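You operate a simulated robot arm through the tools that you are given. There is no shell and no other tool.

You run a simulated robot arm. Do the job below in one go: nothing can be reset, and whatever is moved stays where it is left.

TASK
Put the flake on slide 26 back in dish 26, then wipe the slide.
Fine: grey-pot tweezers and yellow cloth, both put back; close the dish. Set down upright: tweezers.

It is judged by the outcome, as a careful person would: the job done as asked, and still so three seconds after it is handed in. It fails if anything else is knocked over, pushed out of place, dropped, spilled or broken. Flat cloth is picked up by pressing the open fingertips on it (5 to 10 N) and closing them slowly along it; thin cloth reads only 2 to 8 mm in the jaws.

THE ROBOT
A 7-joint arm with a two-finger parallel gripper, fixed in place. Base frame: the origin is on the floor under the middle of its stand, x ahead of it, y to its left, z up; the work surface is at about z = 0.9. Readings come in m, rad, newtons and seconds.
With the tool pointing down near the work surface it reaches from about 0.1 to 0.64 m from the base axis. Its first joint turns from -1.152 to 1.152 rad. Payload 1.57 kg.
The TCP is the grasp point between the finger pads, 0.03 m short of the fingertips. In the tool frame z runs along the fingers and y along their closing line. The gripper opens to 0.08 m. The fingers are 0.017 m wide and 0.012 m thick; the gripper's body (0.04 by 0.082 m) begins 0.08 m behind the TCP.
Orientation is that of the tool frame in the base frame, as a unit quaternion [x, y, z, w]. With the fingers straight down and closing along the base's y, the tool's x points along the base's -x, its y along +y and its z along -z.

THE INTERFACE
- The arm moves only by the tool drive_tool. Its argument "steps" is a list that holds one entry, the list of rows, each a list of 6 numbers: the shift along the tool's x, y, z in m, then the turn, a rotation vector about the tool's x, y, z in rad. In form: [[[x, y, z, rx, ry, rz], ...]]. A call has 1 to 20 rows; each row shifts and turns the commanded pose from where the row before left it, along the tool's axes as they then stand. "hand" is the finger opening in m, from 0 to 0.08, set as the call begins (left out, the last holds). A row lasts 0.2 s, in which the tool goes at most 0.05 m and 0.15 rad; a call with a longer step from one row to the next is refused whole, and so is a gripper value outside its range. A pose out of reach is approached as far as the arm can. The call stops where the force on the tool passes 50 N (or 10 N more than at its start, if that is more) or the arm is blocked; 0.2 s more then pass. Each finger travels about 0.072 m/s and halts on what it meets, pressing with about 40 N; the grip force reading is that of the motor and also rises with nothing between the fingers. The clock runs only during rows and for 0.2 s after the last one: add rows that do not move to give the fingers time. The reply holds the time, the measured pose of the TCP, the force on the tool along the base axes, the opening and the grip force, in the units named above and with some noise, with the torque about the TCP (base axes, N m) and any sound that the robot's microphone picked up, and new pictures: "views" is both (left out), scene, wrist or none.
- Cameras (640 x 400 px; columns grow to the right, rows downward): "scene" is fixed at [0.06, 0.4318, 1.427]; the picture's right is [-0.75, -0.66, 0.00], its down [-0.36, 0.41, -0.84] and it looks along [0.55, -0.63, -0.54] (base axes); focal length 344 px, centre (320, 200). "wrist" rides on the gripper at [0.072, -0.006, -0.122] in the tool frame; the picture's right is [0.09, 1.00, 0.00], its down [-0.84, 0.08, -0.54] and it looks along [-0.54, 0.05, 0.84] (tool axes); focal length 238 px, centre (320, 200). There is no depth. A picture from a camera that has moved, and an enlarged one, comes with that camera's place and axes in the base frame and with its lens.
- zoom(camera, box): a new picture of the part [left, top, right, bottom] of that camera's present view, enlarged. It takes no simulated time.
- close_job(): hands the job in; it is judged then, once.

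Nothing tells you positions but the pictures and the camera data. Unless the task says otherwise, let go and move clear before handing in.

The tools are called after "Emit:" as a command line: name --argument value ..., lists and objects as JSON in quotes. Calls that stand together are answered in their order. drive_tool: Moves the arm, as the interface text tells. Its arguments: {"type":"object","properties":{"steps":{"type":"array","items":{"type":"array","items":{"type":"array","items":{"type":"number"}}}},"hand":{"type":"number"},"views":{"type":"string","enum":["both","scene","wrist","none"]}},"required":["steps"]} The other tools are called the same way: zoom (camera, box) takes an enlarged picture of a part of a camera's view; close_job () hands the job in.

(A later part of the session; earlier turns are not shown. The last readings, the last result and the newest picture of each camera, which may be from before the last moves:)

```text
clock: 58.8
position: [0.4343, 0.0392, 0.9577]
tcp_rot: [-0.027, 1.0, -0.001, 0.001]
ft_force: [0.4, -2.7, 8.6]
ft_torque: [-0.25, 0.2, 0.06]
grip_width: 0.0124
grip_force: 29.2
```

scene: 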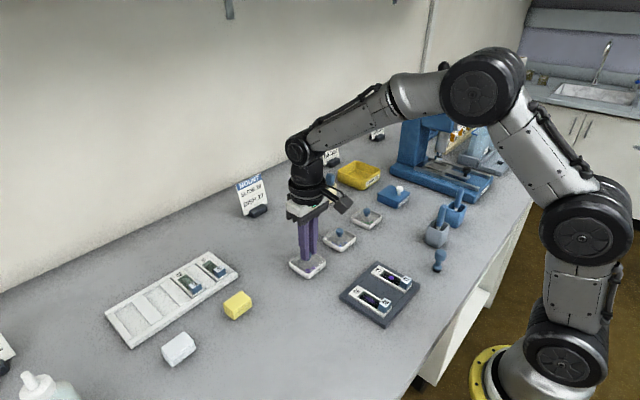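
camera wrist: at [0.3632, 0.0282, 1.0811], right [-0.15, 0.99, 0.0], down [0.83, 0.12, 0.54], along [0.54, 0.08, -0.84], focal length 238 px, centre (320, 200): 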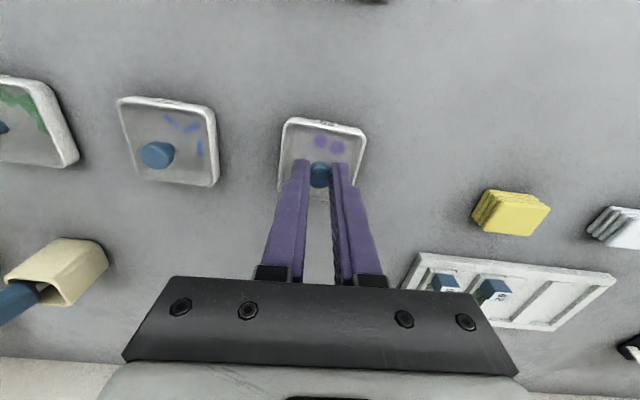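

Emit:
zoom --camera "wrist" --box '[276, 112, 324, 142]'

Emit:
zoom --camera "wrist" --box '[320, 112, 368, 142]'

Emit:
zoom --camera "scene" --box '[288, 252, 312, 272]'

Emit:
zoom --camera "scene" --box '[306, 254, 330, 274]'

```text
13.33 times, centred on (300, 127) of wrist
camera zoom: at [0.3632, 0.0283, 1.0808], right [-0.15, 0.99, 0.0], down [0.83, 0.12, 0.54], along [0.54, 0.08, -0.84], focal length 3178 px, centre (587, 1173)
```

zoom: 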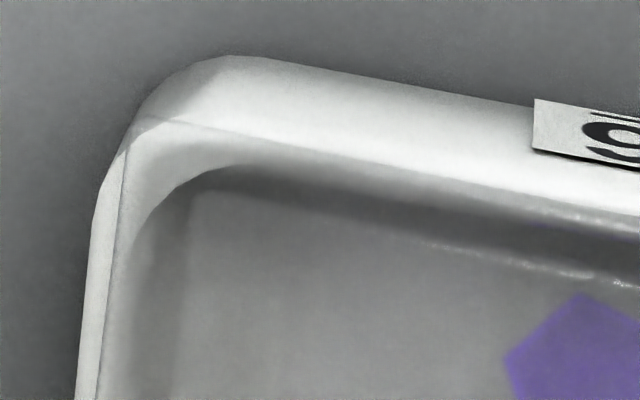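

```text
13.33 times, centred on (344, 127) of wrist
camera zoom: at [0.3632, 0.0283, 1.0808], right [-0.15, 0.99, 0.0], down [0.83, 0.12, 0.54], along [0.54, 0.08, -0.84], focal length 3178 px, centre (0, 1173)
```

zoom: 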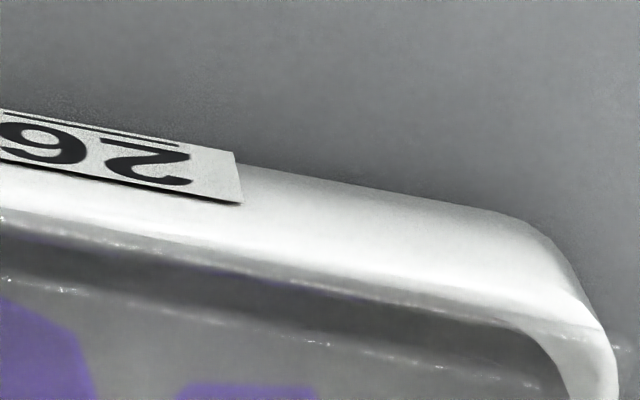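

```text
16.00 times, centred on (300, 262) of scene
camera zoom: at [0.0599, 0.4318, 1.427], right [-0.75, -0.66, 0.0], down [-0.36, 0.41, -0.84], along [0.55, -0.63, -0.54], focal length 5497 px, centre (640, -792)
```

zoom: 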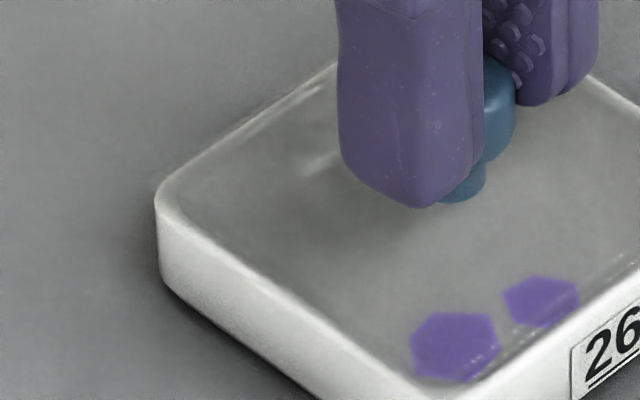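

```text
16.00 times, centred on (318, 264) of scene
camera zoom: at [0.0599, 0.4318, 1.427], right [-0.75, -0.66, 0.0], down [-0.36, 0.41, -0.84], along [0.55, -0.63, -0.54], focal length 5497 px, centre (352, -824)
```

zoom: 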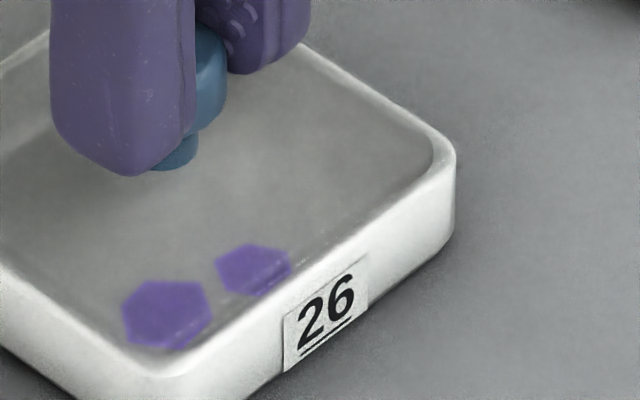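

The measured height of about 0.9577 matches the original seat height. I'll take one more reading and then release slowly.

Emit:
drive_tool --steps '[[[0, 0, 0.0005, 0, 0, 0], [0, 0, 0, 0, 0, 0]]]' --views "none"

```text
clock: 59.4
position: [0.4351, 0.0397, 0.9589]
tcp_rot: [-0.027, 1.0, 0.0, 0.002]
ft_force: [-1.4, -2.8, 13.3]
ft_torque: [-0.18, 0.06, 0.01]
grip_width: 0.0125
grip_force: 29.8
```

The force is rising and becoming more centred, which fits firm support. I'll relieve the press and open slightly.

Emit:
drive_tool --steps '[[[0, 0, -0.001, 0, 0, 0], [0, 0, 0, 0, 0, 0]]]' --views "none"

Emit:
drive_tool --steps '[[[0, 0, 0, 0, 0, 0], [0, 0, 0, 0, 0, 0]]]' --hand 0.02

Emit:
zoom --camera "wrist" --box '[272, 108, 372, 178]'

Emit:
zoom --camera "scene" --box '[284, 242, 332, 282]'

```text
clock: 60.0
position: [0.433, 0.04, 0.9594]
tcp_rot: [-0.028, 1.0, 0.001, 0.0]
ft_force: [2.6, -1.0, 7.4]
ft_torque: [-0.14, -0.2, 0.0]
grip_width: 0.012
grip_force: 29.6
```

```text
clock: 60.6
position: [0.4339, 0.04, 0.9589]
tcp_rot: [-0.027, 1.0, 0.0, -0.001]
ft_force: [0.2, 0.6, 0.2]
ft_torque: [-0.01, -0.01, -0.02]
grip_width: 0.0203
grip_force: 0.0
camera wrist: at [0.3624, 0.0284, 1.0804], right [-0.15, 0.99, 0.0], down [0.83, 0.12, 0.54], along [0.54, 0.08, -0.84], focal length 238 px, centre (320, 200)
```

scene: 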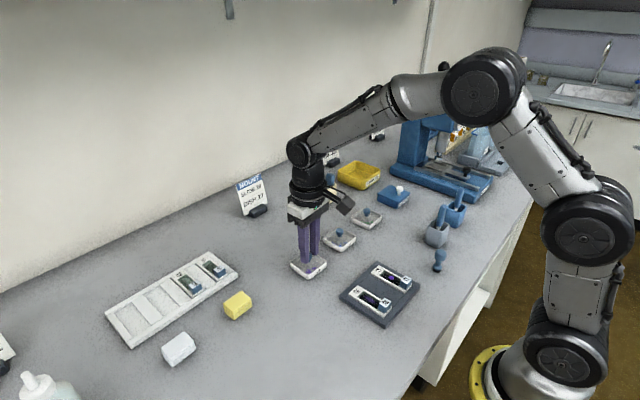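
wrist: 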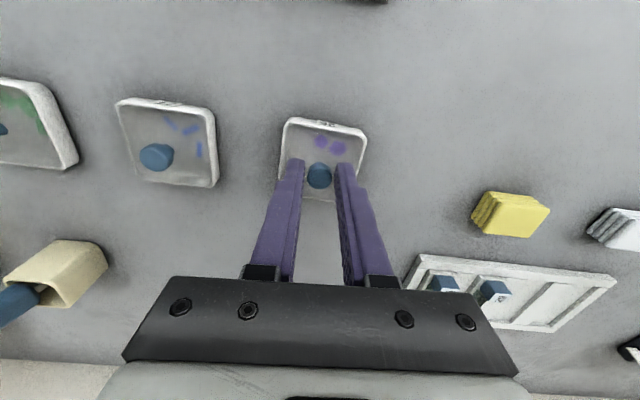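

```text
5.71 times, centred on (322, 143) of wrist
camera zoom: at [0.3624, 0.0284, 1.0804], right [-0.15, 0.99, 0.0], down [0.83, 0.12, 0.54], along [0.54, 0.08, -0.84], focal length 1362 px, centre (309, 526)
```

zoom: 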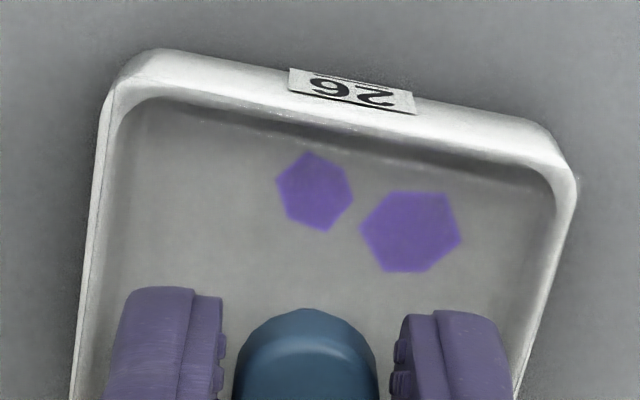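

```text
10.00 times, centred on (308, 262) of scene
camera zoom: at [0.06, 0.4318, 1.427], right [-0.75, -0.66, 0.0], down [-0.36, 0.41, -0.84], along [0.55, -0.63, -0.54], focal length 3436 px, centre (440, -420)
```

zoom: 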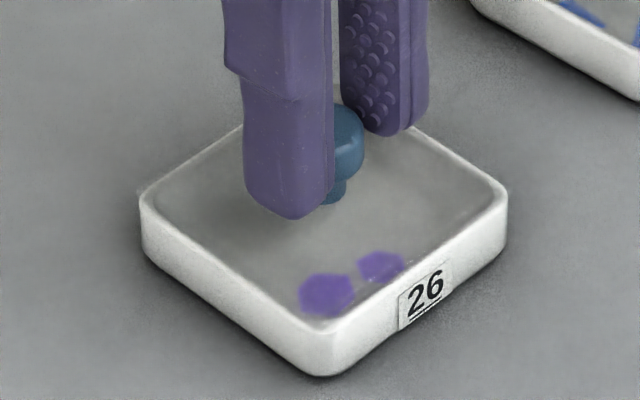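

The lid rests on the dish. I'll open fully, rise, undo the small yaw and inspect the closure.

Emit:
drive_tool --steps '[[[0, 0, 0, 0, 0, 0], [0, 0, 0, 0, 0, 0], [0, 0, -0.01, 0, 0, 0], [0, 0, -0.025, 0, 0, 0], [0, 0, -0.03, 0, 0, 0], [0, 0, -0.02, 0, 0, 0.0275], [0, 0, 0, 0, 0, 0.0275], [0, 0, 0, 0, 0, 0]]]' --hand 0.036

Emit:
zoom --camera "wrist" --box '[272, 75, 368, 160]'

Emit:
zoom --camera "scene" --box '[284, 242, 332, 282]'

Emit:
zoom --camera "scene" --box '[275, 195, 395, 285]'

```text
clock: 62.4
position: [0.4334, 0.0389, 1.045]
tcp_rot: [0.001, 1.0, -0.001, 0.001]
ft_force: [0.7, -0.6, 0.2]
ft_torque: [-0.01, 0.04, 0.0]
grip_width: 0.036
grip_force: 0.0
camera wrist: at [0.3623, 0.0313, 1.1661], right [-0.09, 1.0, 0.0], down [0.84, 0.08, 0.54], along [0.54, 0.05, -0.84], focal length 238 px, centre (320, 200)
```

scene: 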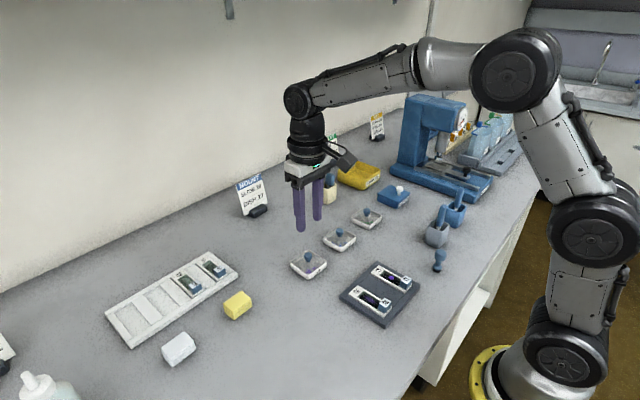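
wrist: 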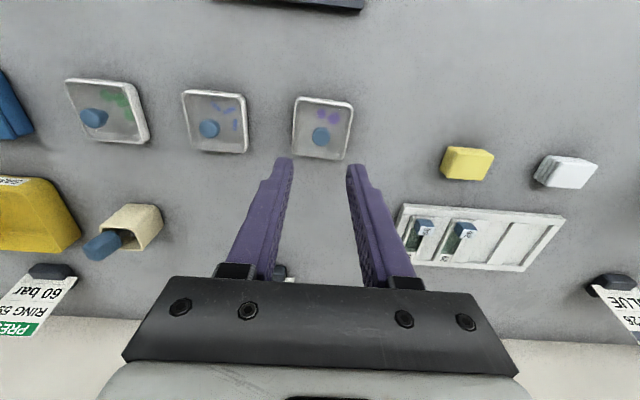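

```text
4.71 times, centred on (320, 118) of wrist
camera zoom: at [0.3623, 0.0313, 1.1661], right [-0.09, 1.0, 0.0], down [0.84, 0.08, 0.54], along [0.54, 0.05, -0.84], focal length 1122 px, centre (320, 588)
```

zoom: 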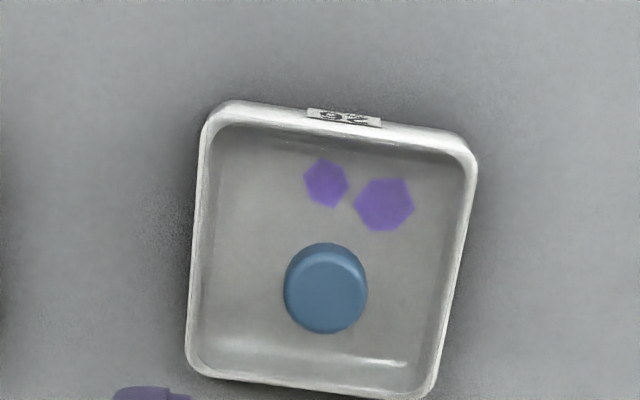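

```text
10.00 times, centred on (308, 262) of scene
camera zoom: at [0.06, 0.4318, 1.427], right [-0.75, -0.66, 0.0], down [-0.36, 0.41, -0.84], along [0.55, -0.63, -0.54], focal length 3436 px, centre (440, -420)
```

zoom: 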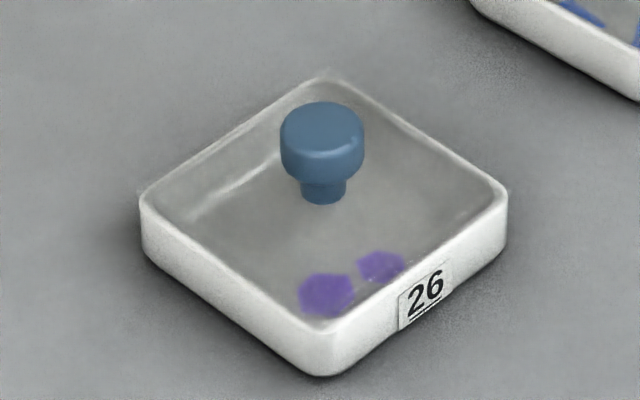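

```text
4.44 times, centred on (335, 240) of scene
camera zoom: at [0.06, 0.4318, 1.427], right [-0.75, -0.66, 0.0], down [-0.36, 0.41, -0.84], along [0.55, -0.63, -0.54], focal length 1527 px, centre (253, 22)
```

zoom: 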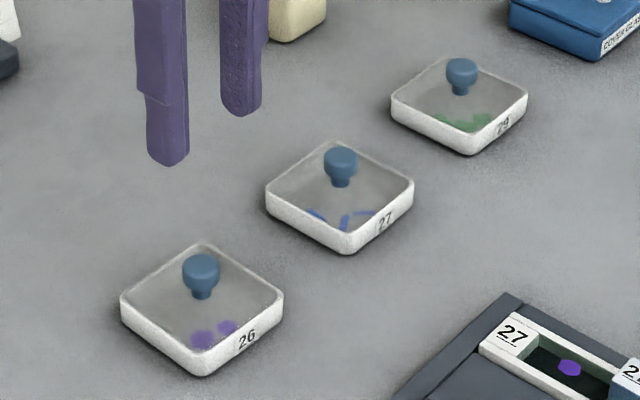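

Dish 26 is closed with both flakes inside, and the knob height matches the original. Next I'll go over to the yellow cloth near (0.46, 0.207).

Emit:
drive_tool --steps '[[[-0.005, 0.034, 0, 0, 0, 0], [-0.005, 0.034, 0, 0, 0, 0], [-0.005, 0.034, 0, 0, 0, 0], [-0.005, 0.034, 0, 0, 0, 0], [-0.005, 0.034, 0, 0, 0, 0], [0, 0, 0, 0, 0, 0]]]'

Emit:
zoom --camera "wrist" --box '[272, 75, 368, 160]'

Emit:
zoom --camera "scene" --box '[210, 280, 266, 330]'

```text
clock: 63.8
position: [0.4571, 0.2076, 1.0427]
tcp_rot: [0.0, 1.0, -0.001, 0.001]
ft_force: [0.0, 0.9, 0.4]
ft_torque: [0.01, 0.04, -0.01]
grip_width: 0.0361
grip_force: 0.0
camera wrist: at [0.3858, 0.2017, 1.1647], right [-0.09, 1.0, 0.0], down [0.84, 0.08, 0.54], along [0.54, 0.05, -0.84], focal length 238 px, centre (320, 200)
```

scene: 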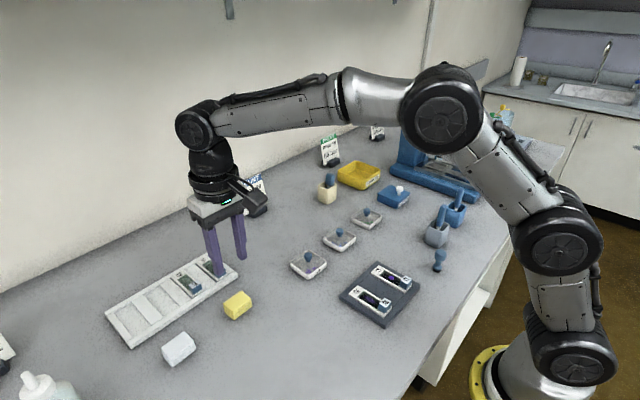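
wrist: 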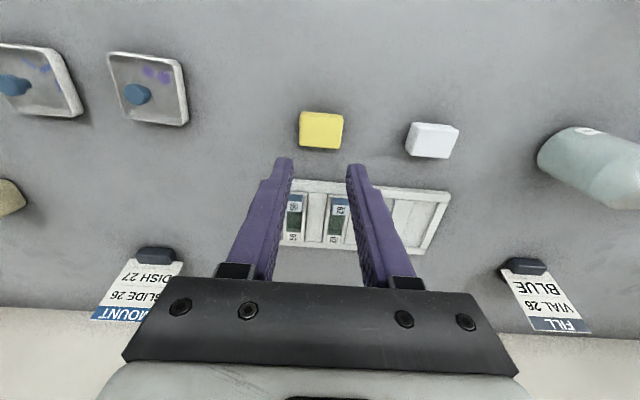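

```text
4.71 times, centred on (320, 118) of wrist
camera zoom: at [0.3858, 0.2017, 1.1647], right [-0.09, 1.0, 0.0], down [0.84, 0.08, 0.54], along [0.54, 0.05, -0.84], focal length 1122 px, centre (320, 588)
```

zoom: 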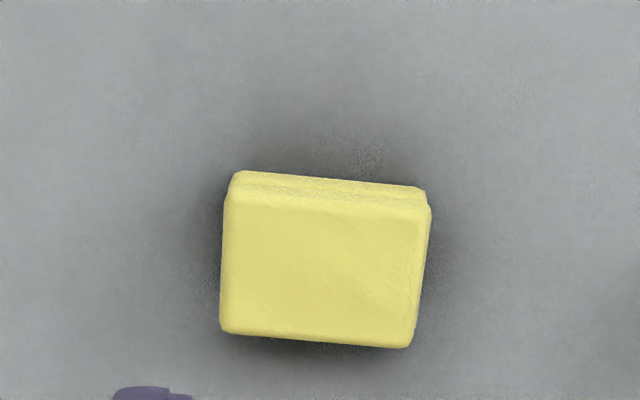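

```text
8.00 times, centred on (238, 305) of scene
camera zoom: at [0.06, 0.4319, 1.427], right [-0.75, -0.66, 0.0], down [-0.36, 0.41, -0.84], along [0.55, -0.63, -0.54], focal length 2748 px, centre (976, -640)
```

zoom: 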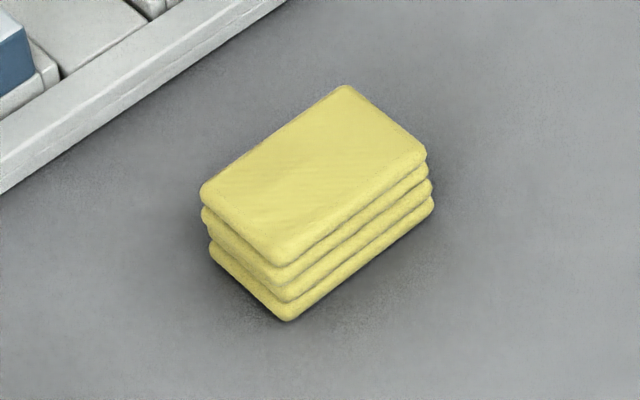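

The yellow cloth is a folded pad spanning about x 0.443 to 0.473, y 0.189 to 0.229 and z 0.90 to 0.928. The slide's well is narrow in y, so I want to hold the pad across its short (x) side. I'll turn the gripper 90° at this height.

Emit:
drive_tool --steps '[[[0, 0, 0, 0, 0, -0.1496], [0, 0, 0, 0, 0, -0.1496], [0, 0, 0, 0, 0, -0.1496], [0, 0, 0, 0, 0, -0.1496], [0, 0, 0, 0, 0, -0.1496], [0, 0, 0, 0, 0, -0.1496], [0, 0, 0, 0, 0, -0.1496], [0, 0, 0, 0, 0, -0.1496], [0, 0, 0, 0, 0, -0.1496], [0, 0, 0, 0, 0, -0.1496], [0, 0, 0, 0, 0, -0.0748], [0, 0, 0, 0, 0, 0]]]' --hand 0.06

Emit:
zoom --camera "wrist" --box '[240, 75, 400, 175]'

```text
clock: 66.4
position: [0.4591, 0.2093, 1.0436]
tcp_rot: [0.707, -0.707, 0.001, 0.0]
ft_force: [0.7, 0.4, -0.3]
ft_torque: [0.02, 0.02, -0.01]
grip_width: 0.0598
grip_force: 0.0
camera wrist: at [0.4659, 0.1366, 1.1654], right [-1.0, -0.09, 0.0], down [-0.08, 0.84, 0.54], along [-0.05, 0.54, -0.84], focal length 238 px, centre (320, 200)
```

scene: 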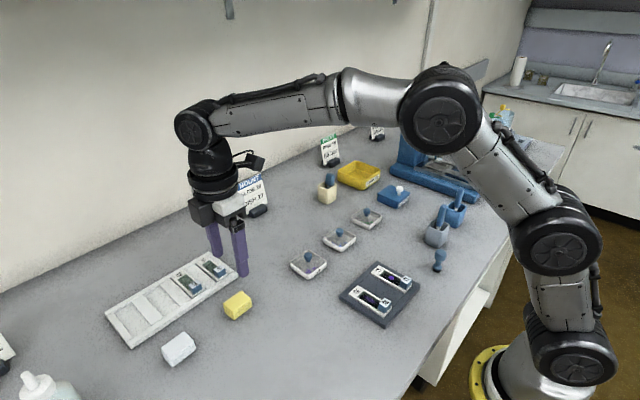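
wrist: 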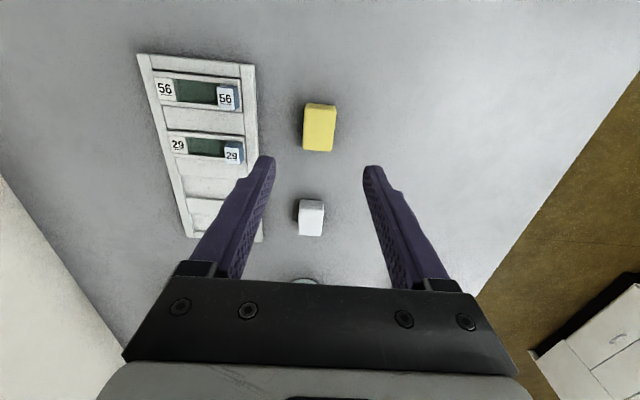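

```text
4.00 times, centred on (320, 125) of wrist
camera zoom: at [0.4659, 0.1366, 1.1654], right [-1.0, -0.09, 0.0], down [-0.08, 0.84, 0.54], along [-0.05, 0.54, -0.84], focal length 953 px, centre (320, 500)
```

zoom: 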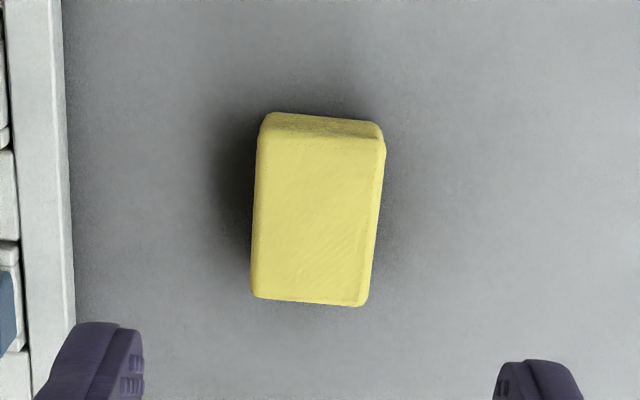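

The gripper now closes along base x, and the pad centre is at about (0.4597, 0.2075). I'll narrow to 50 mm and come down around the top of the pad.

Emit:
drive_tool --steps '[[[0.0015, -0.0005, 0.02, 0, 0, 0], [0, 0, 0.03, 0, 0, 0], [0, 0, 0.025, 0, 0, 0], [0, 0, 0.012, 0, 0, 0], [0, 0, 0, 0, 0, 0]]]' --hand 0.05

Emit:
zoom --camera "wrist" --box '[240, 100, 400, 200]'

Emit:
zoom --camera "scene" --box '[210, 270, 266, 330]'

```text
clock: 67.6
position: [0.459, 0.2089, 0.9571]
tcp_rot: [0.707, -0.707, 0.001, 0.0]
ft_force: [-0.3, -0.1, -0.5]
ft_torque: [0.01, -0.01, 0.0]
grip_width: 0.0501
grip_force: 0.0
camera wrist: at [0.4664, 0.1361, 1.0783], right [-1.0, -0.09, 0.0], down [-0.08, 0.84, 0.54], along [-0.05, 0.54, -0.84], focal length 238 px, centre (320, 200)
```

scene: 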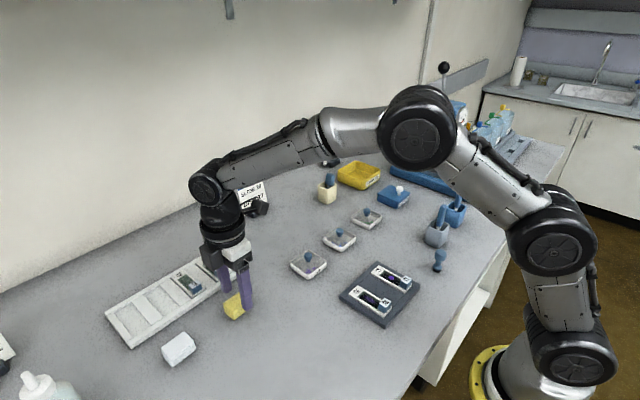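
wrist: 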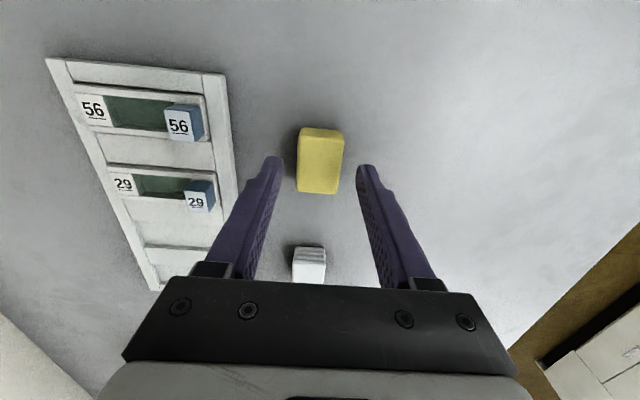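

```text
4.00 times, centred on (320, 150) of wrist
camera zoom: at [0.4664, 0.1361, 1.0783], right [-1.0, -0.09, 0.0], down [-0.08, 0.84, 0.54], along [-0.05, 0.54, -0.84], focal length 953 px, centre (320, 400)
```

zoom: 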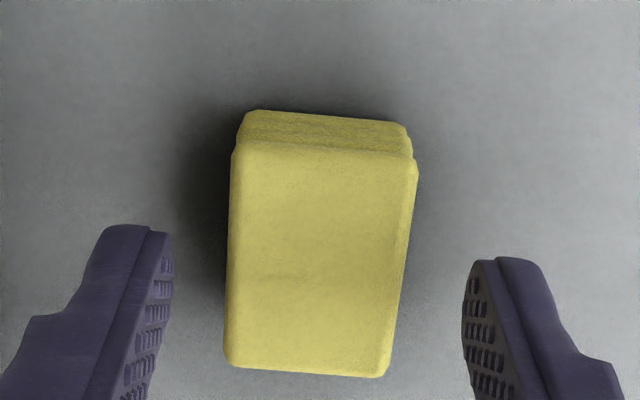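

```text
6.67 times, centred on (238, 300) of scene
camera zoom: at [0.06, 0.4318, 1.427], right [-0.75, -0.66, 0.0], down [-0.36, 0.41, -0.84], along [0.55, -0.63, -0.54], focal length 2290 px, centre (867, -467)
```

zoom: 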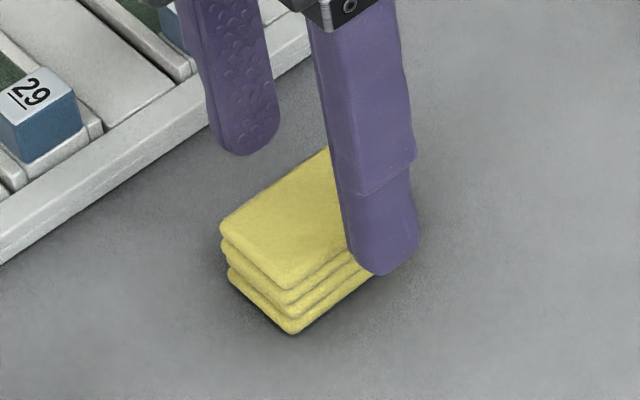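

The pad sits between the fingers. I'll shift 2 mm to centre, go down 10 mm, and close slowly.

Emit:
drive_tool --steps '[[[0.002, 0, 0.005, 0, 0, 0], [0, 0, 0.005, 0, 0, 0], [0, 0, 0, 0, 0, 0]]]' --views "none"

Emit:
drive_tool --steps '[[[0, 0, 0, 0, 0, 0], [0, 0, 0, 0, 0, 0]]]' --hand 0.03 --views "none"

Emit:
drive_tool --steps '[[[0, 0, 0, 0, 0, 0], [0, 0, 0, 0, 0, 0]]]' --hand 0.024

Emit:
zoom --camera "scene" --box '[210, 270, 266, 330]'

Emit:
zoom --camera "wrist" --box '[240, 100, 400, 200]'

```text
clock: 68.4
position: [0.4593, 0.2053, 0.9472]
tcp_rot: [-0.707, 0.708, -0.002, 0.0]
ft_force: [-0.8, -0.7, -0.5]
ft_torque: [0.01, 0.01, -0.02]
grip_width: 0.05
grip_force: 0.0
```

```text
clock: 69.0
position: [0.4594, 0.206, 0.9474]
tcp_rot: [-0.707, 0.707, -0.002, 0.0]
ft_force: [-0.1, 0.5, 0.4]
ft_torque: [0.01, 0.01, 0.02]
grip_width: 0.031
grip_force: 3.6
```

```text
clock: 69.6
position: [0.4603, 0.2061, 0.9477]
tcp_rot: [-0.707, 0.707, -0.001, 0.0]
ft_force: [-0.1, -1.5, -0.4]
ft_torque: [0.01, 0.03, -0.01]
grip_width: 0.0298
grip_force: 39.4
camera wrist: at [0.4666, 0.1333, 1.0687], right [-1.0, -0.09, 0.0], down [-0.08, 0.84, 0.54], along [-0.05, 0.54, -0.84], focal length 238 px, centre (320, 200)
```

scene: 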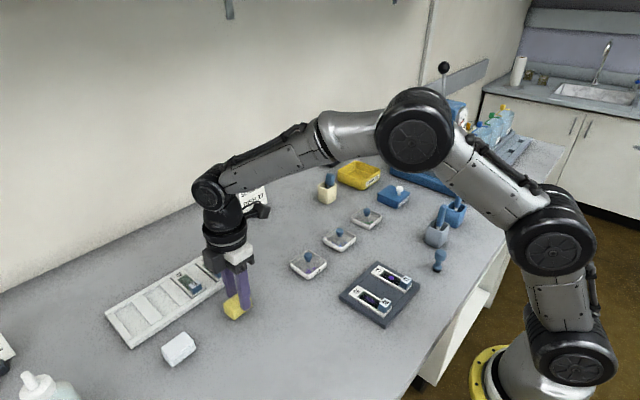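
wrist: 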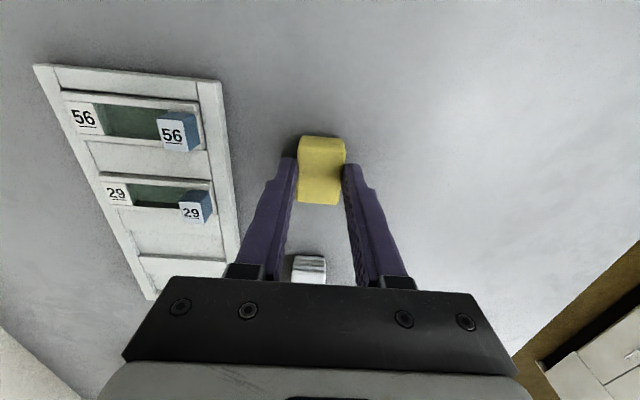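

```text
6.67 times, centred on (238, 300) of scene
camera zoom: at [0.06, 0.4318, 1.427], right [-0.75, -0.66, 0.0], down [-0.36, 0.41, -0.84], along [0.55, -0.63, -0.54], focal length 2290 px, centre (867, -467)
```

zoom: 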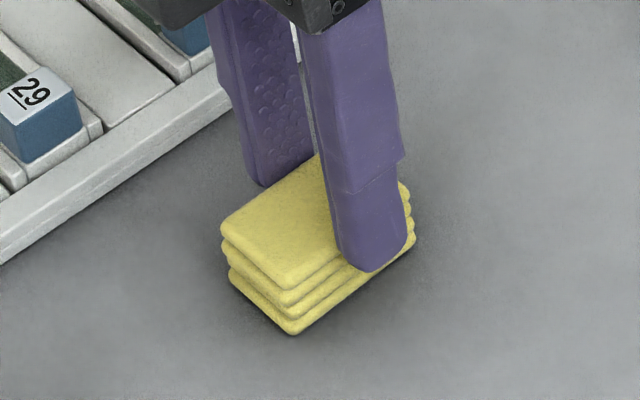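

```text
4.00 times, centred on (320, 150) of wrist
camera zoom: at [0.4666, 0.1333, 1.0687], right [-1.0, -0.09, 0.0], down [-0.08, 0.84, 0.54], along [-0.05, 0.54, -0.84], focal length 953 px, centre (320, 400)
```

zoom: 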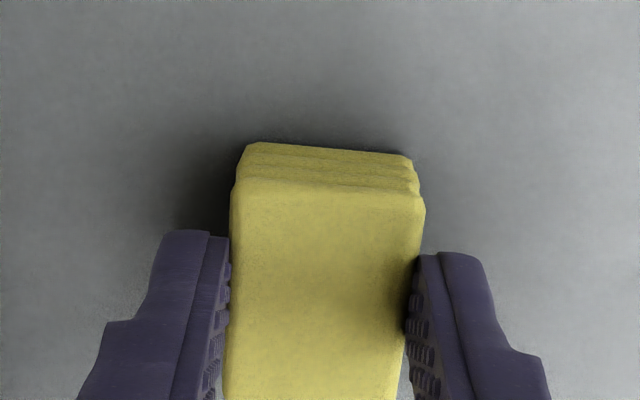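

I have the pad at 29.8 mm with a firm grip. I'll lift and check that the whole pad comes up.

Emit:
drive_tool --steps '[[[0, 0, 0, 0, 0, 0], [0, 0, -0.005, 0, 0, 0], [0, 0, -0.015, 0, 0, 0], [0, 0, -0.03, 0, 0, 0], [0, 0, -0.03, 0, 0, 0], [0, 0, 0, 0, 0, 0]]]' --hand 0.015

Emit:
zoom --camera "scene" --box '[205, 240, 275, 330]'

Emit:
zoom --camera "wrist" --box '[240, 100, 400, 200]'

```text
clock: 71.0
position: [0.4603, 0.2059, 1.0285]
tcp_rot: [-0.707, 0.707, -0.001, 0.001]
ft_force: [-0.4, 0.3, -0.6]
ft_torque: [0.0, -0.01, 0.03]
grip_width: 0.03
grip_force: 39.6
camera wrist: at [0.4662, 0.1335, 1.1504], right [-1.0, -0.09, 0.0], down [-0.08, 0.84, 0.54], along [-0.05, 0.54, -0.84], focal length 238 px, centre (320, 200)
```

scene: 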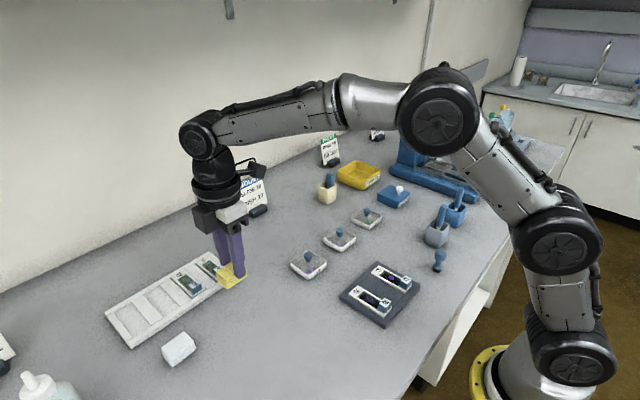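
wrist: 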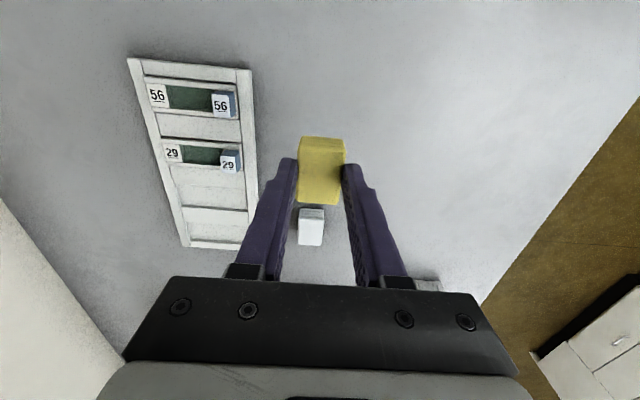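

```text
4.44 times, centred on (240, 285) of scene
camera zoom: at [0.06, 0.4318, 1.427], right [-0.75, -0.66, 0.0], down [-0.36, 0.41, -0.84], along [0.55, -0.63, -0.54], focal length 1527 px, centre (676, -178)
```

zoom: 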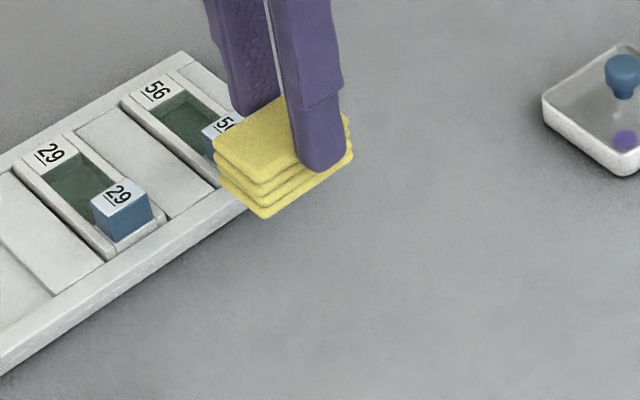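

```text
4.00 times, centred on (320, 150) of wrist
camera zoom: at [0.4662, 0.1335, 1.1504], right [-1.0, -0.09, 0.0], down [-0.08, 0.84, 0.54], along [-0.05, 0.54, -0.84], focal length 953 px, centre (320, 400)
```

zoom: 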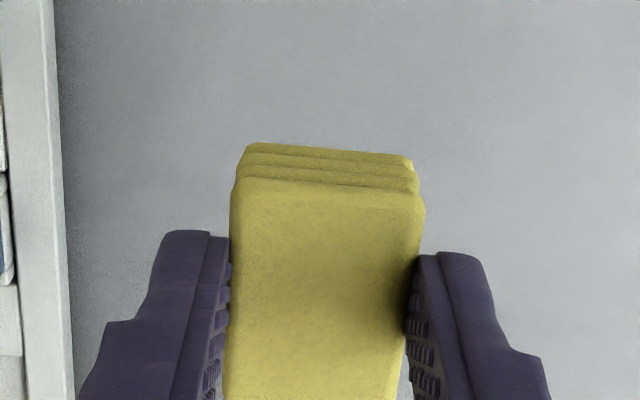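

The whole pad lifted as one piece. I'll carry it over slide 26, keeping it about 8 cm above the bench.

Emit:
drive_tool --steps '[[[0.0211, 0.0225, 0, 0, 0, 0], [0.0211, 0.0225, 0, 0, 0, 0], [0.0211, 0.0225, 0, 0, 0, 0], [0.0211, 0.0225, 0, 0, 0, 0], [0.0211, 0.0225, 0, 0, 0, 0], [0.0211, 0.0225, 0, 0, 0, 0], [0.0211, 0.0225, 0, 0, 0, 0], [0.0211, 0.0225, 0, 0, 0, 0], [0, 0, 0, 0, 0, 0]]]'

Emit:
zoom --camera "wrist" --box '[220, 60, 420, 200]'

Emit:
zoom --camera "scene" --box '[330, 220, 430, 330]'

```text
clock: 73.0
position: [0.2783, 0.0379, 1.0271]
tcp_rot: [0.707, -0.707, 0.002, 0.001]
ft_force: [0.3, 0.4, -0.8]
ft_torque: [-0.01, -0.02, -0.03]
grip_width: 0.03
grip_force: 39.5
camera wrist: at [0.286, -0.0339, 1.1486], right [-1.0, -0.09, 0.0], down [-0.08, 0.84, 0.54], along [-0.05, 0.54, -0.84], focal length 238 px, centre (320, 200)
```

scene: 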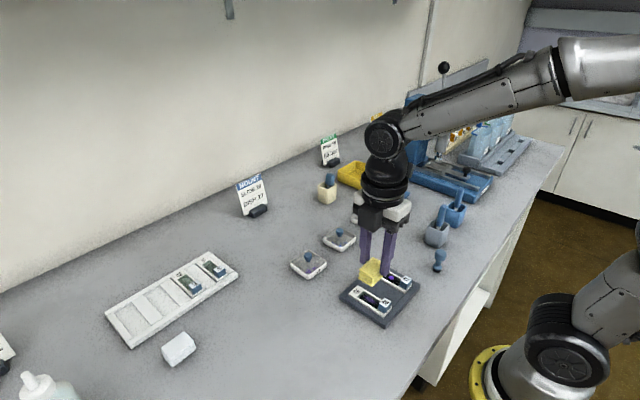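
wrist: 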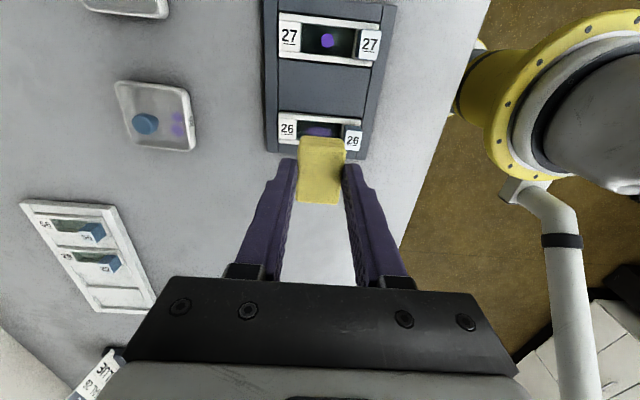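

```text
2.86 times, centred on (320, 130) of wrist
camera zoom: at [0.286, -0.0339, 1.1486], right [-1.0, -0.09, 0.0], down [-0.08, 0.84, 0.54], along [-0.05, 0.54, -0.84], focal length 681 px, centre (320, 400)
```

zoom: 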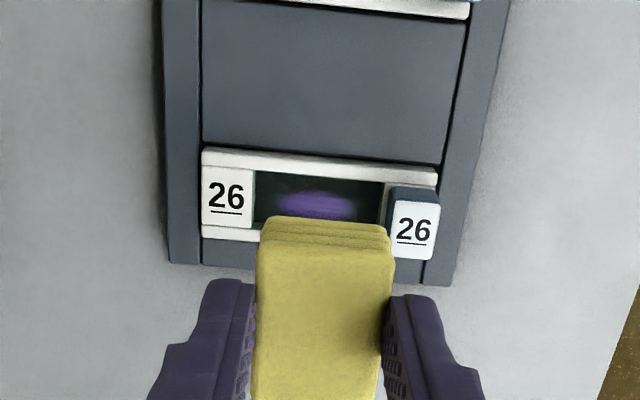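

```text
3.64 times, centred on (380, 275) of scene
camera zoom: at [0.06, 0.4318, 1.427], right [-0.75, -0.66, 0.0], down [-0.36, 0.41, -0.84], along [0.55, -0.63, -0.54], focal length 1249 px, centre (102, -73)
```

zoom: 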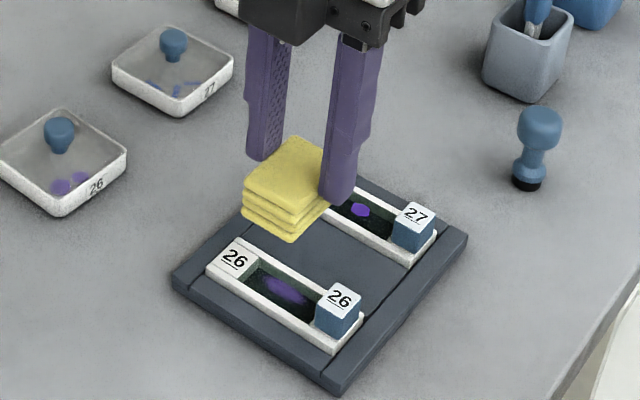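

The smear lies right under the pad's path. The block at the slide's near end tops out at about z 0.936, and my fingertips will stay above it. I'll centre the pad over the well and come down to just above the slide.

Emit:
drive_tool --steps '[[[0.005, -0.003, 0.01, 0, 0, 0], [0, 0, 0.02, 0, 0, 0], [0, 0, 0.015, 0, 0, 0], [0, 0, 0.006, 0, 0, 0], [0, 0, 0, 0, 0, 0]]]'

Emit:
zoom --camera "wrist" --box '[220, 80, 420, 200]'

Emit:
zoom --camera "scene" --box '[340, 250, 410, 325]'

```text
clock: 74.2
position: [0.2824, 0.0318, 0.975]
tcp_rot: [0.707, -0.707, 0.0, 0.0]
ft_force: [-0.2, -0.8, -0.4]
ft_torque: [-0.01, 0.0, -0.02]
grip_width: 0.0301
grip_force: 40.1
camera wrist: at [0.2894, -0.0402, 1.0968], right [-1.0, -0.09, 0.0], down [-0.08, 0.84, 0.54], along [-0.05, 0.54, -0.84], focal length 238 px, centre (320, 200)
```

scene: 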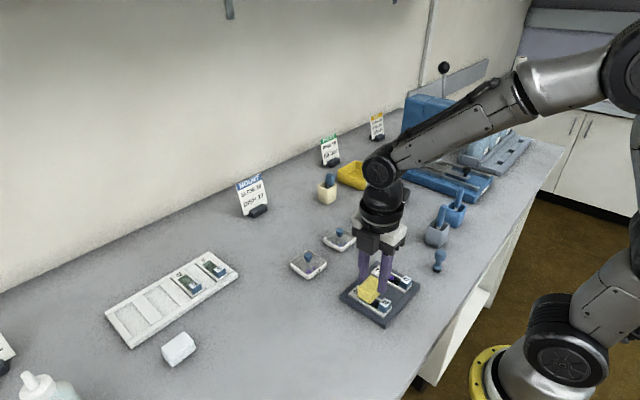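
wrist: 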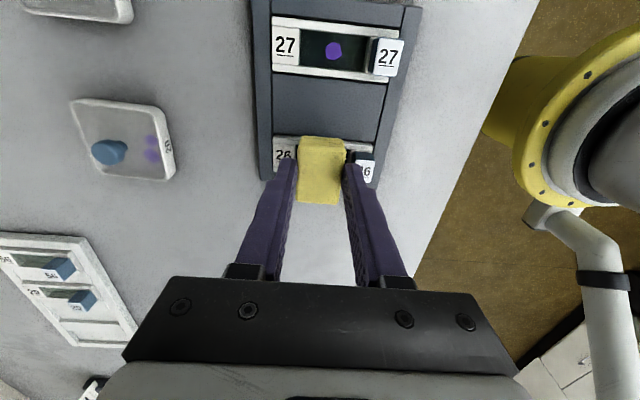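

```text
3.20 times, centred on (320, 140) of wrist
camera zoom: at [0.2894, -0.0402, 1.0968], right [-1.0, -0.09, 0.0], down [-0.08, 0.84, 0.54], along [-0.05, 0.54, -0.84], focal length 763 px, centre (320, 392)
```

zoom: 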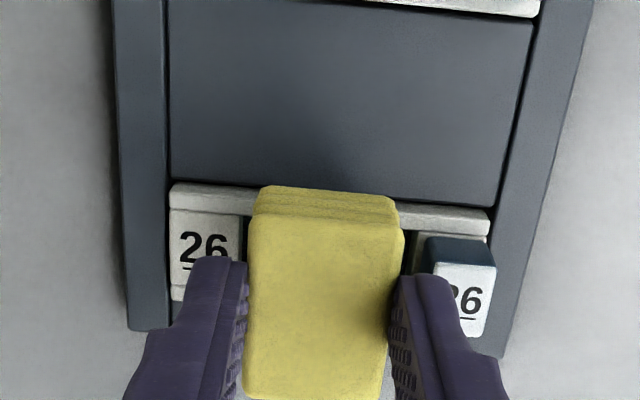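

```text
5.33 times, centred on (375, 288) of scene
camera zoom: at [0.06, 0.4318, 1.427], right [-0.75, -0.66, 0.0], down [-0.36, 0.41, -0.84], along [0.55, -0.63, -0.54], focal length 1832 px, centre (27, -267)
```

zoom: 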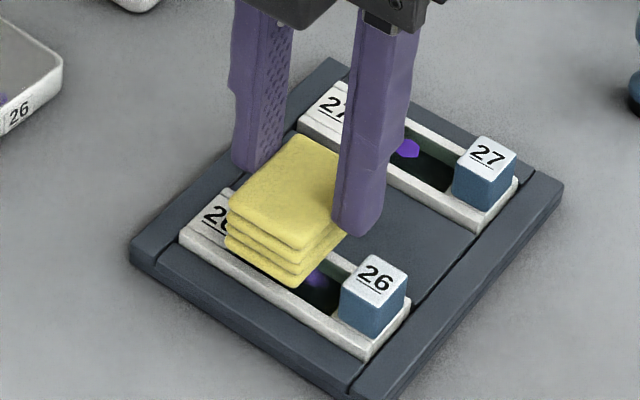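

The pad is centred between the label and the block, just above the slide. I'll lower it gently to contact.

Emit:
drive_tool --steps '[[[0, 0, 0.002, 0, 0, 0], [0, 0, 0.001, 0, 0, 0], [0, 0, 0, 0, 0, 0]]]' --views "none"

```text
clock: 75.0
position: [0.2826, 0.0322, 0.9726]
tcp_rot: [0.708, -0.707, 0.001, 0.0]
ft_force: [0.7, 0.0, 0.3]
ft_torque: [0.0, -0.03, 0.0]
grip_width: 0.0296
grip_force: 39.7
```

Emit:
drive_tool --steps '[[[0, 0, 0.0015, 0, 0, 0], [0, 0, 0, 0, 0, 0]]]' --views "none"

```text
clock: 75.6
position: [0.2828, 0.0315, 0.9717]
tcp_rot: [-0.707, 0.708, -0.001, 0.001]
ft_force: [0.9, 0.9, 0.0]
ft_torque: [0.01, 0.0, -0.01]
grip_width: 0.0299
grip_force: 39.9
```

Emit:
drive_tool --steps '[[[0, 0, 0.0015, 0, 0, 0], [0, 0, 0, 0, 0, 0]]]' --views "none"

```text
clock: 76.2
position: [0.2824, 0.0318, 0.9716]
tcp_rot: [0.707, -0.707, 0.0, -0.001]
ft_force: [-0.9, -0.2, 0.1]
ft_torque: [0.01, 0.01, 0.02]
grip_width: 0.0298
grip_force: 39.6
```

Emit:
drive_tool --steps '[[[0, 0, 0.0015, 0, 0, 0], [0, 0, 0, 0, 0, 0]]]' --views "scene"

Emit:
zoom --camera "scene" --box '[345, 260, 405, 320]'

```text
clock: 76.8
position: [0.2837, 0.0316, 0.969]
tcp_rot: [0.708, -0.707, 0.002, 0.0]
ft_force: [0.1, 0.3, -0.1]
ft_torque: [-0.02, 0.0, 0.02]
grip_width: 0.0301
grip_force: 39.3
```

scene: 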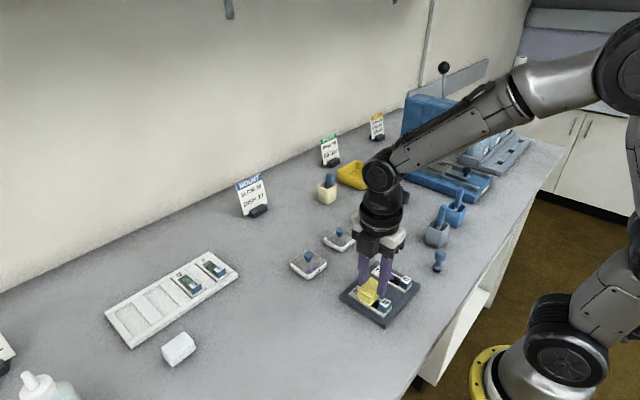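

```text
6.67 times, centred on (375, 290) of scene
camera zoom: at [0.06, 0.4318, 1.427], right [-0.75, -0.66, 0.0], down [-0.36, 0.41, -0.84], along [0.55, -0.63, -0.54], focal length 2290 px, centre (-47, -400)
```

zoom: 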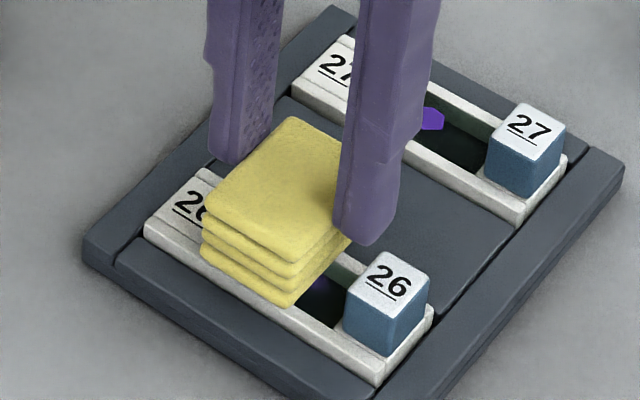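

Emit:
drive_tool --steps '[[[0, 0, 0.001, 0, 0, 0], [0, 0, 0, 0, 0, 0]]]' --views "none"

```text
clock: 77.4
position: [0.283, 0.0313, 0.9674]
tcp_rot: [0.707, -0.707, 0.002, 0.0]
ft_force: [-0.5, 0.6, 0.2]
ft_torque: [-0.01, 0.01, 0.0]
grip_width: 0.0299
grip_force: 39.6
```

Emit:
drive_tool --steps '[[[0, 0, 0.001, 0, 0, 0], [0, 0, 0, 0, 0, 0]]]'

Emit:
zoom --camera "scene" --box '[345, 260, 405, 320]'

Emit:
zoom --camera "wrist" --box '[240, 100, 400, 200]'

```text
clock: 78.0
position: [0.2826, 0.032, 0.9663]
tcp_rot: [-0.707, 0.708, -0.002, 0.0]
ft_force: [0.9, 0.0, 0.3]
ft_torque: [-0.02, -0.01, 0.0]
grip_width: 0.0301
grip_force: 39.5
camera wrist: at [0.2896, -0.041, 1.0882], right [-1.0, -0.09, 0.0], down [-0.08, 0.84, 0.54], along [-0.05, 0.54, -0.84], focal length 238 px, centre (320, 200)
```

scene: 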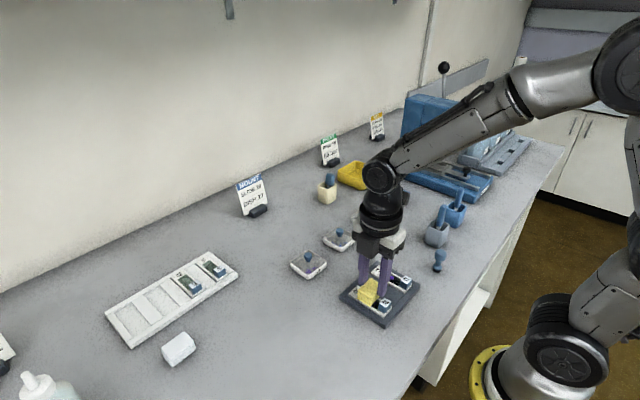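
wrist: 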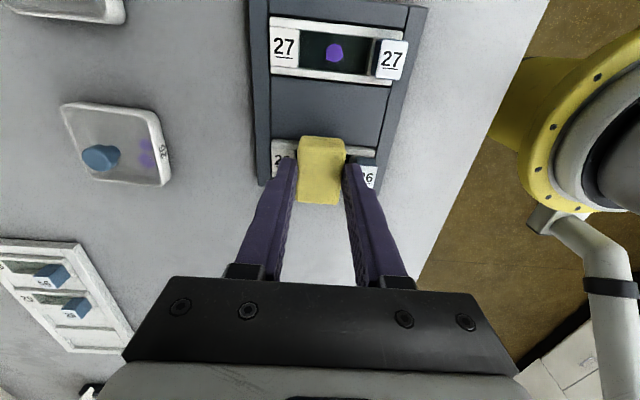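

```text
6.67 times, centred on (375, 290) of scene
camera zoom: at [0.06, 0.4318, 1.427], right [-0.75, -0.66, 0.0], down [-0.36, 0.41, -0.84], along [0.55, -0.63, -0.54], focal length 2290 px, centre (-47, -400)
```

zoom: 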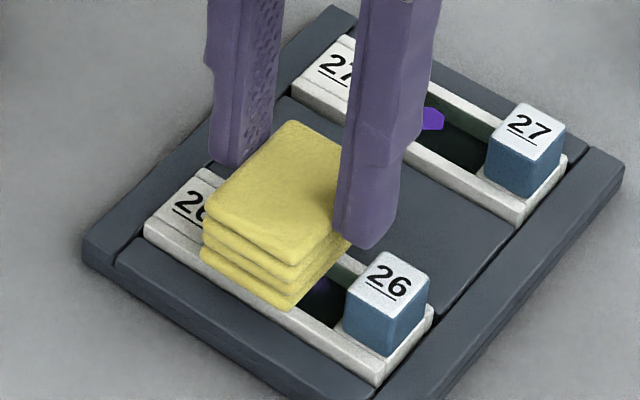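

```text
4.00 times, centred on (320, 150) of wrist
camera zoom: at [0.2896, -0.041, 1.0882], right [-1.0, -0.09, 0.0], down [-0.08, 0.84, 0.54], along [-0.05, 0.54, -0.84], focal length 953 px, centre (320, 400)
```

zoom: 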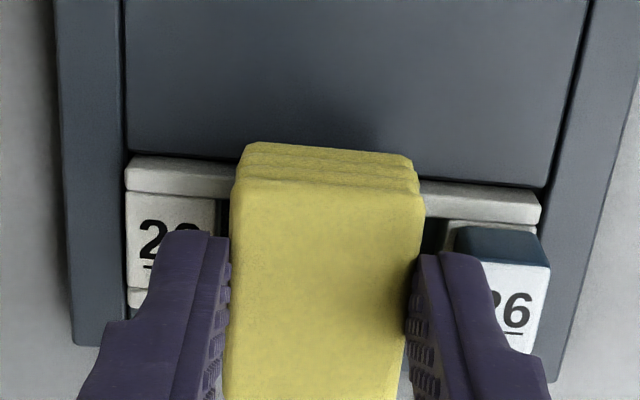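

There's no contact yet and the pad's bottom is near the wall tops. I'll shift 2.5 mm in +x so the near finger clears the block, then continue down.

Emit:
drive_tool --steps '[[[0, -0.0025, 0, 0, 0, 0], [0, 0, 0.001, 0, 0, 0], [0, 0, 0, 0, 0, 0]]]' --views "none"

```text
clock: 78.8
position: [0.2844, 0.0334, 0.9652]
tcp_rot: [0.707, -0.707, 0.001, 0.0]
ft_force: [0.4, 0.4, 0.0]
ft_torque: [-0.01, -0.01, 0.01]
grip_width: 0.03
grip_force: 39.2
```

Emit:
drive_tool --steps '[[[0, 0, 0.001, 0, 0, 0], [0, 0, 0, 0, 0, 0]]]' --views "none"

```text
clock: 79.4
position: [0.2849, 0.0322, 0.9645]
tcp_rot: [-0.707, 0.707, -0.002, 0.0]
ft_force: [-0.5, 0.6, 0.6]
ft_torque: [-0.02, 0.03, -0.02]
grip_width: 0.0298
grip_force: 39.5
```

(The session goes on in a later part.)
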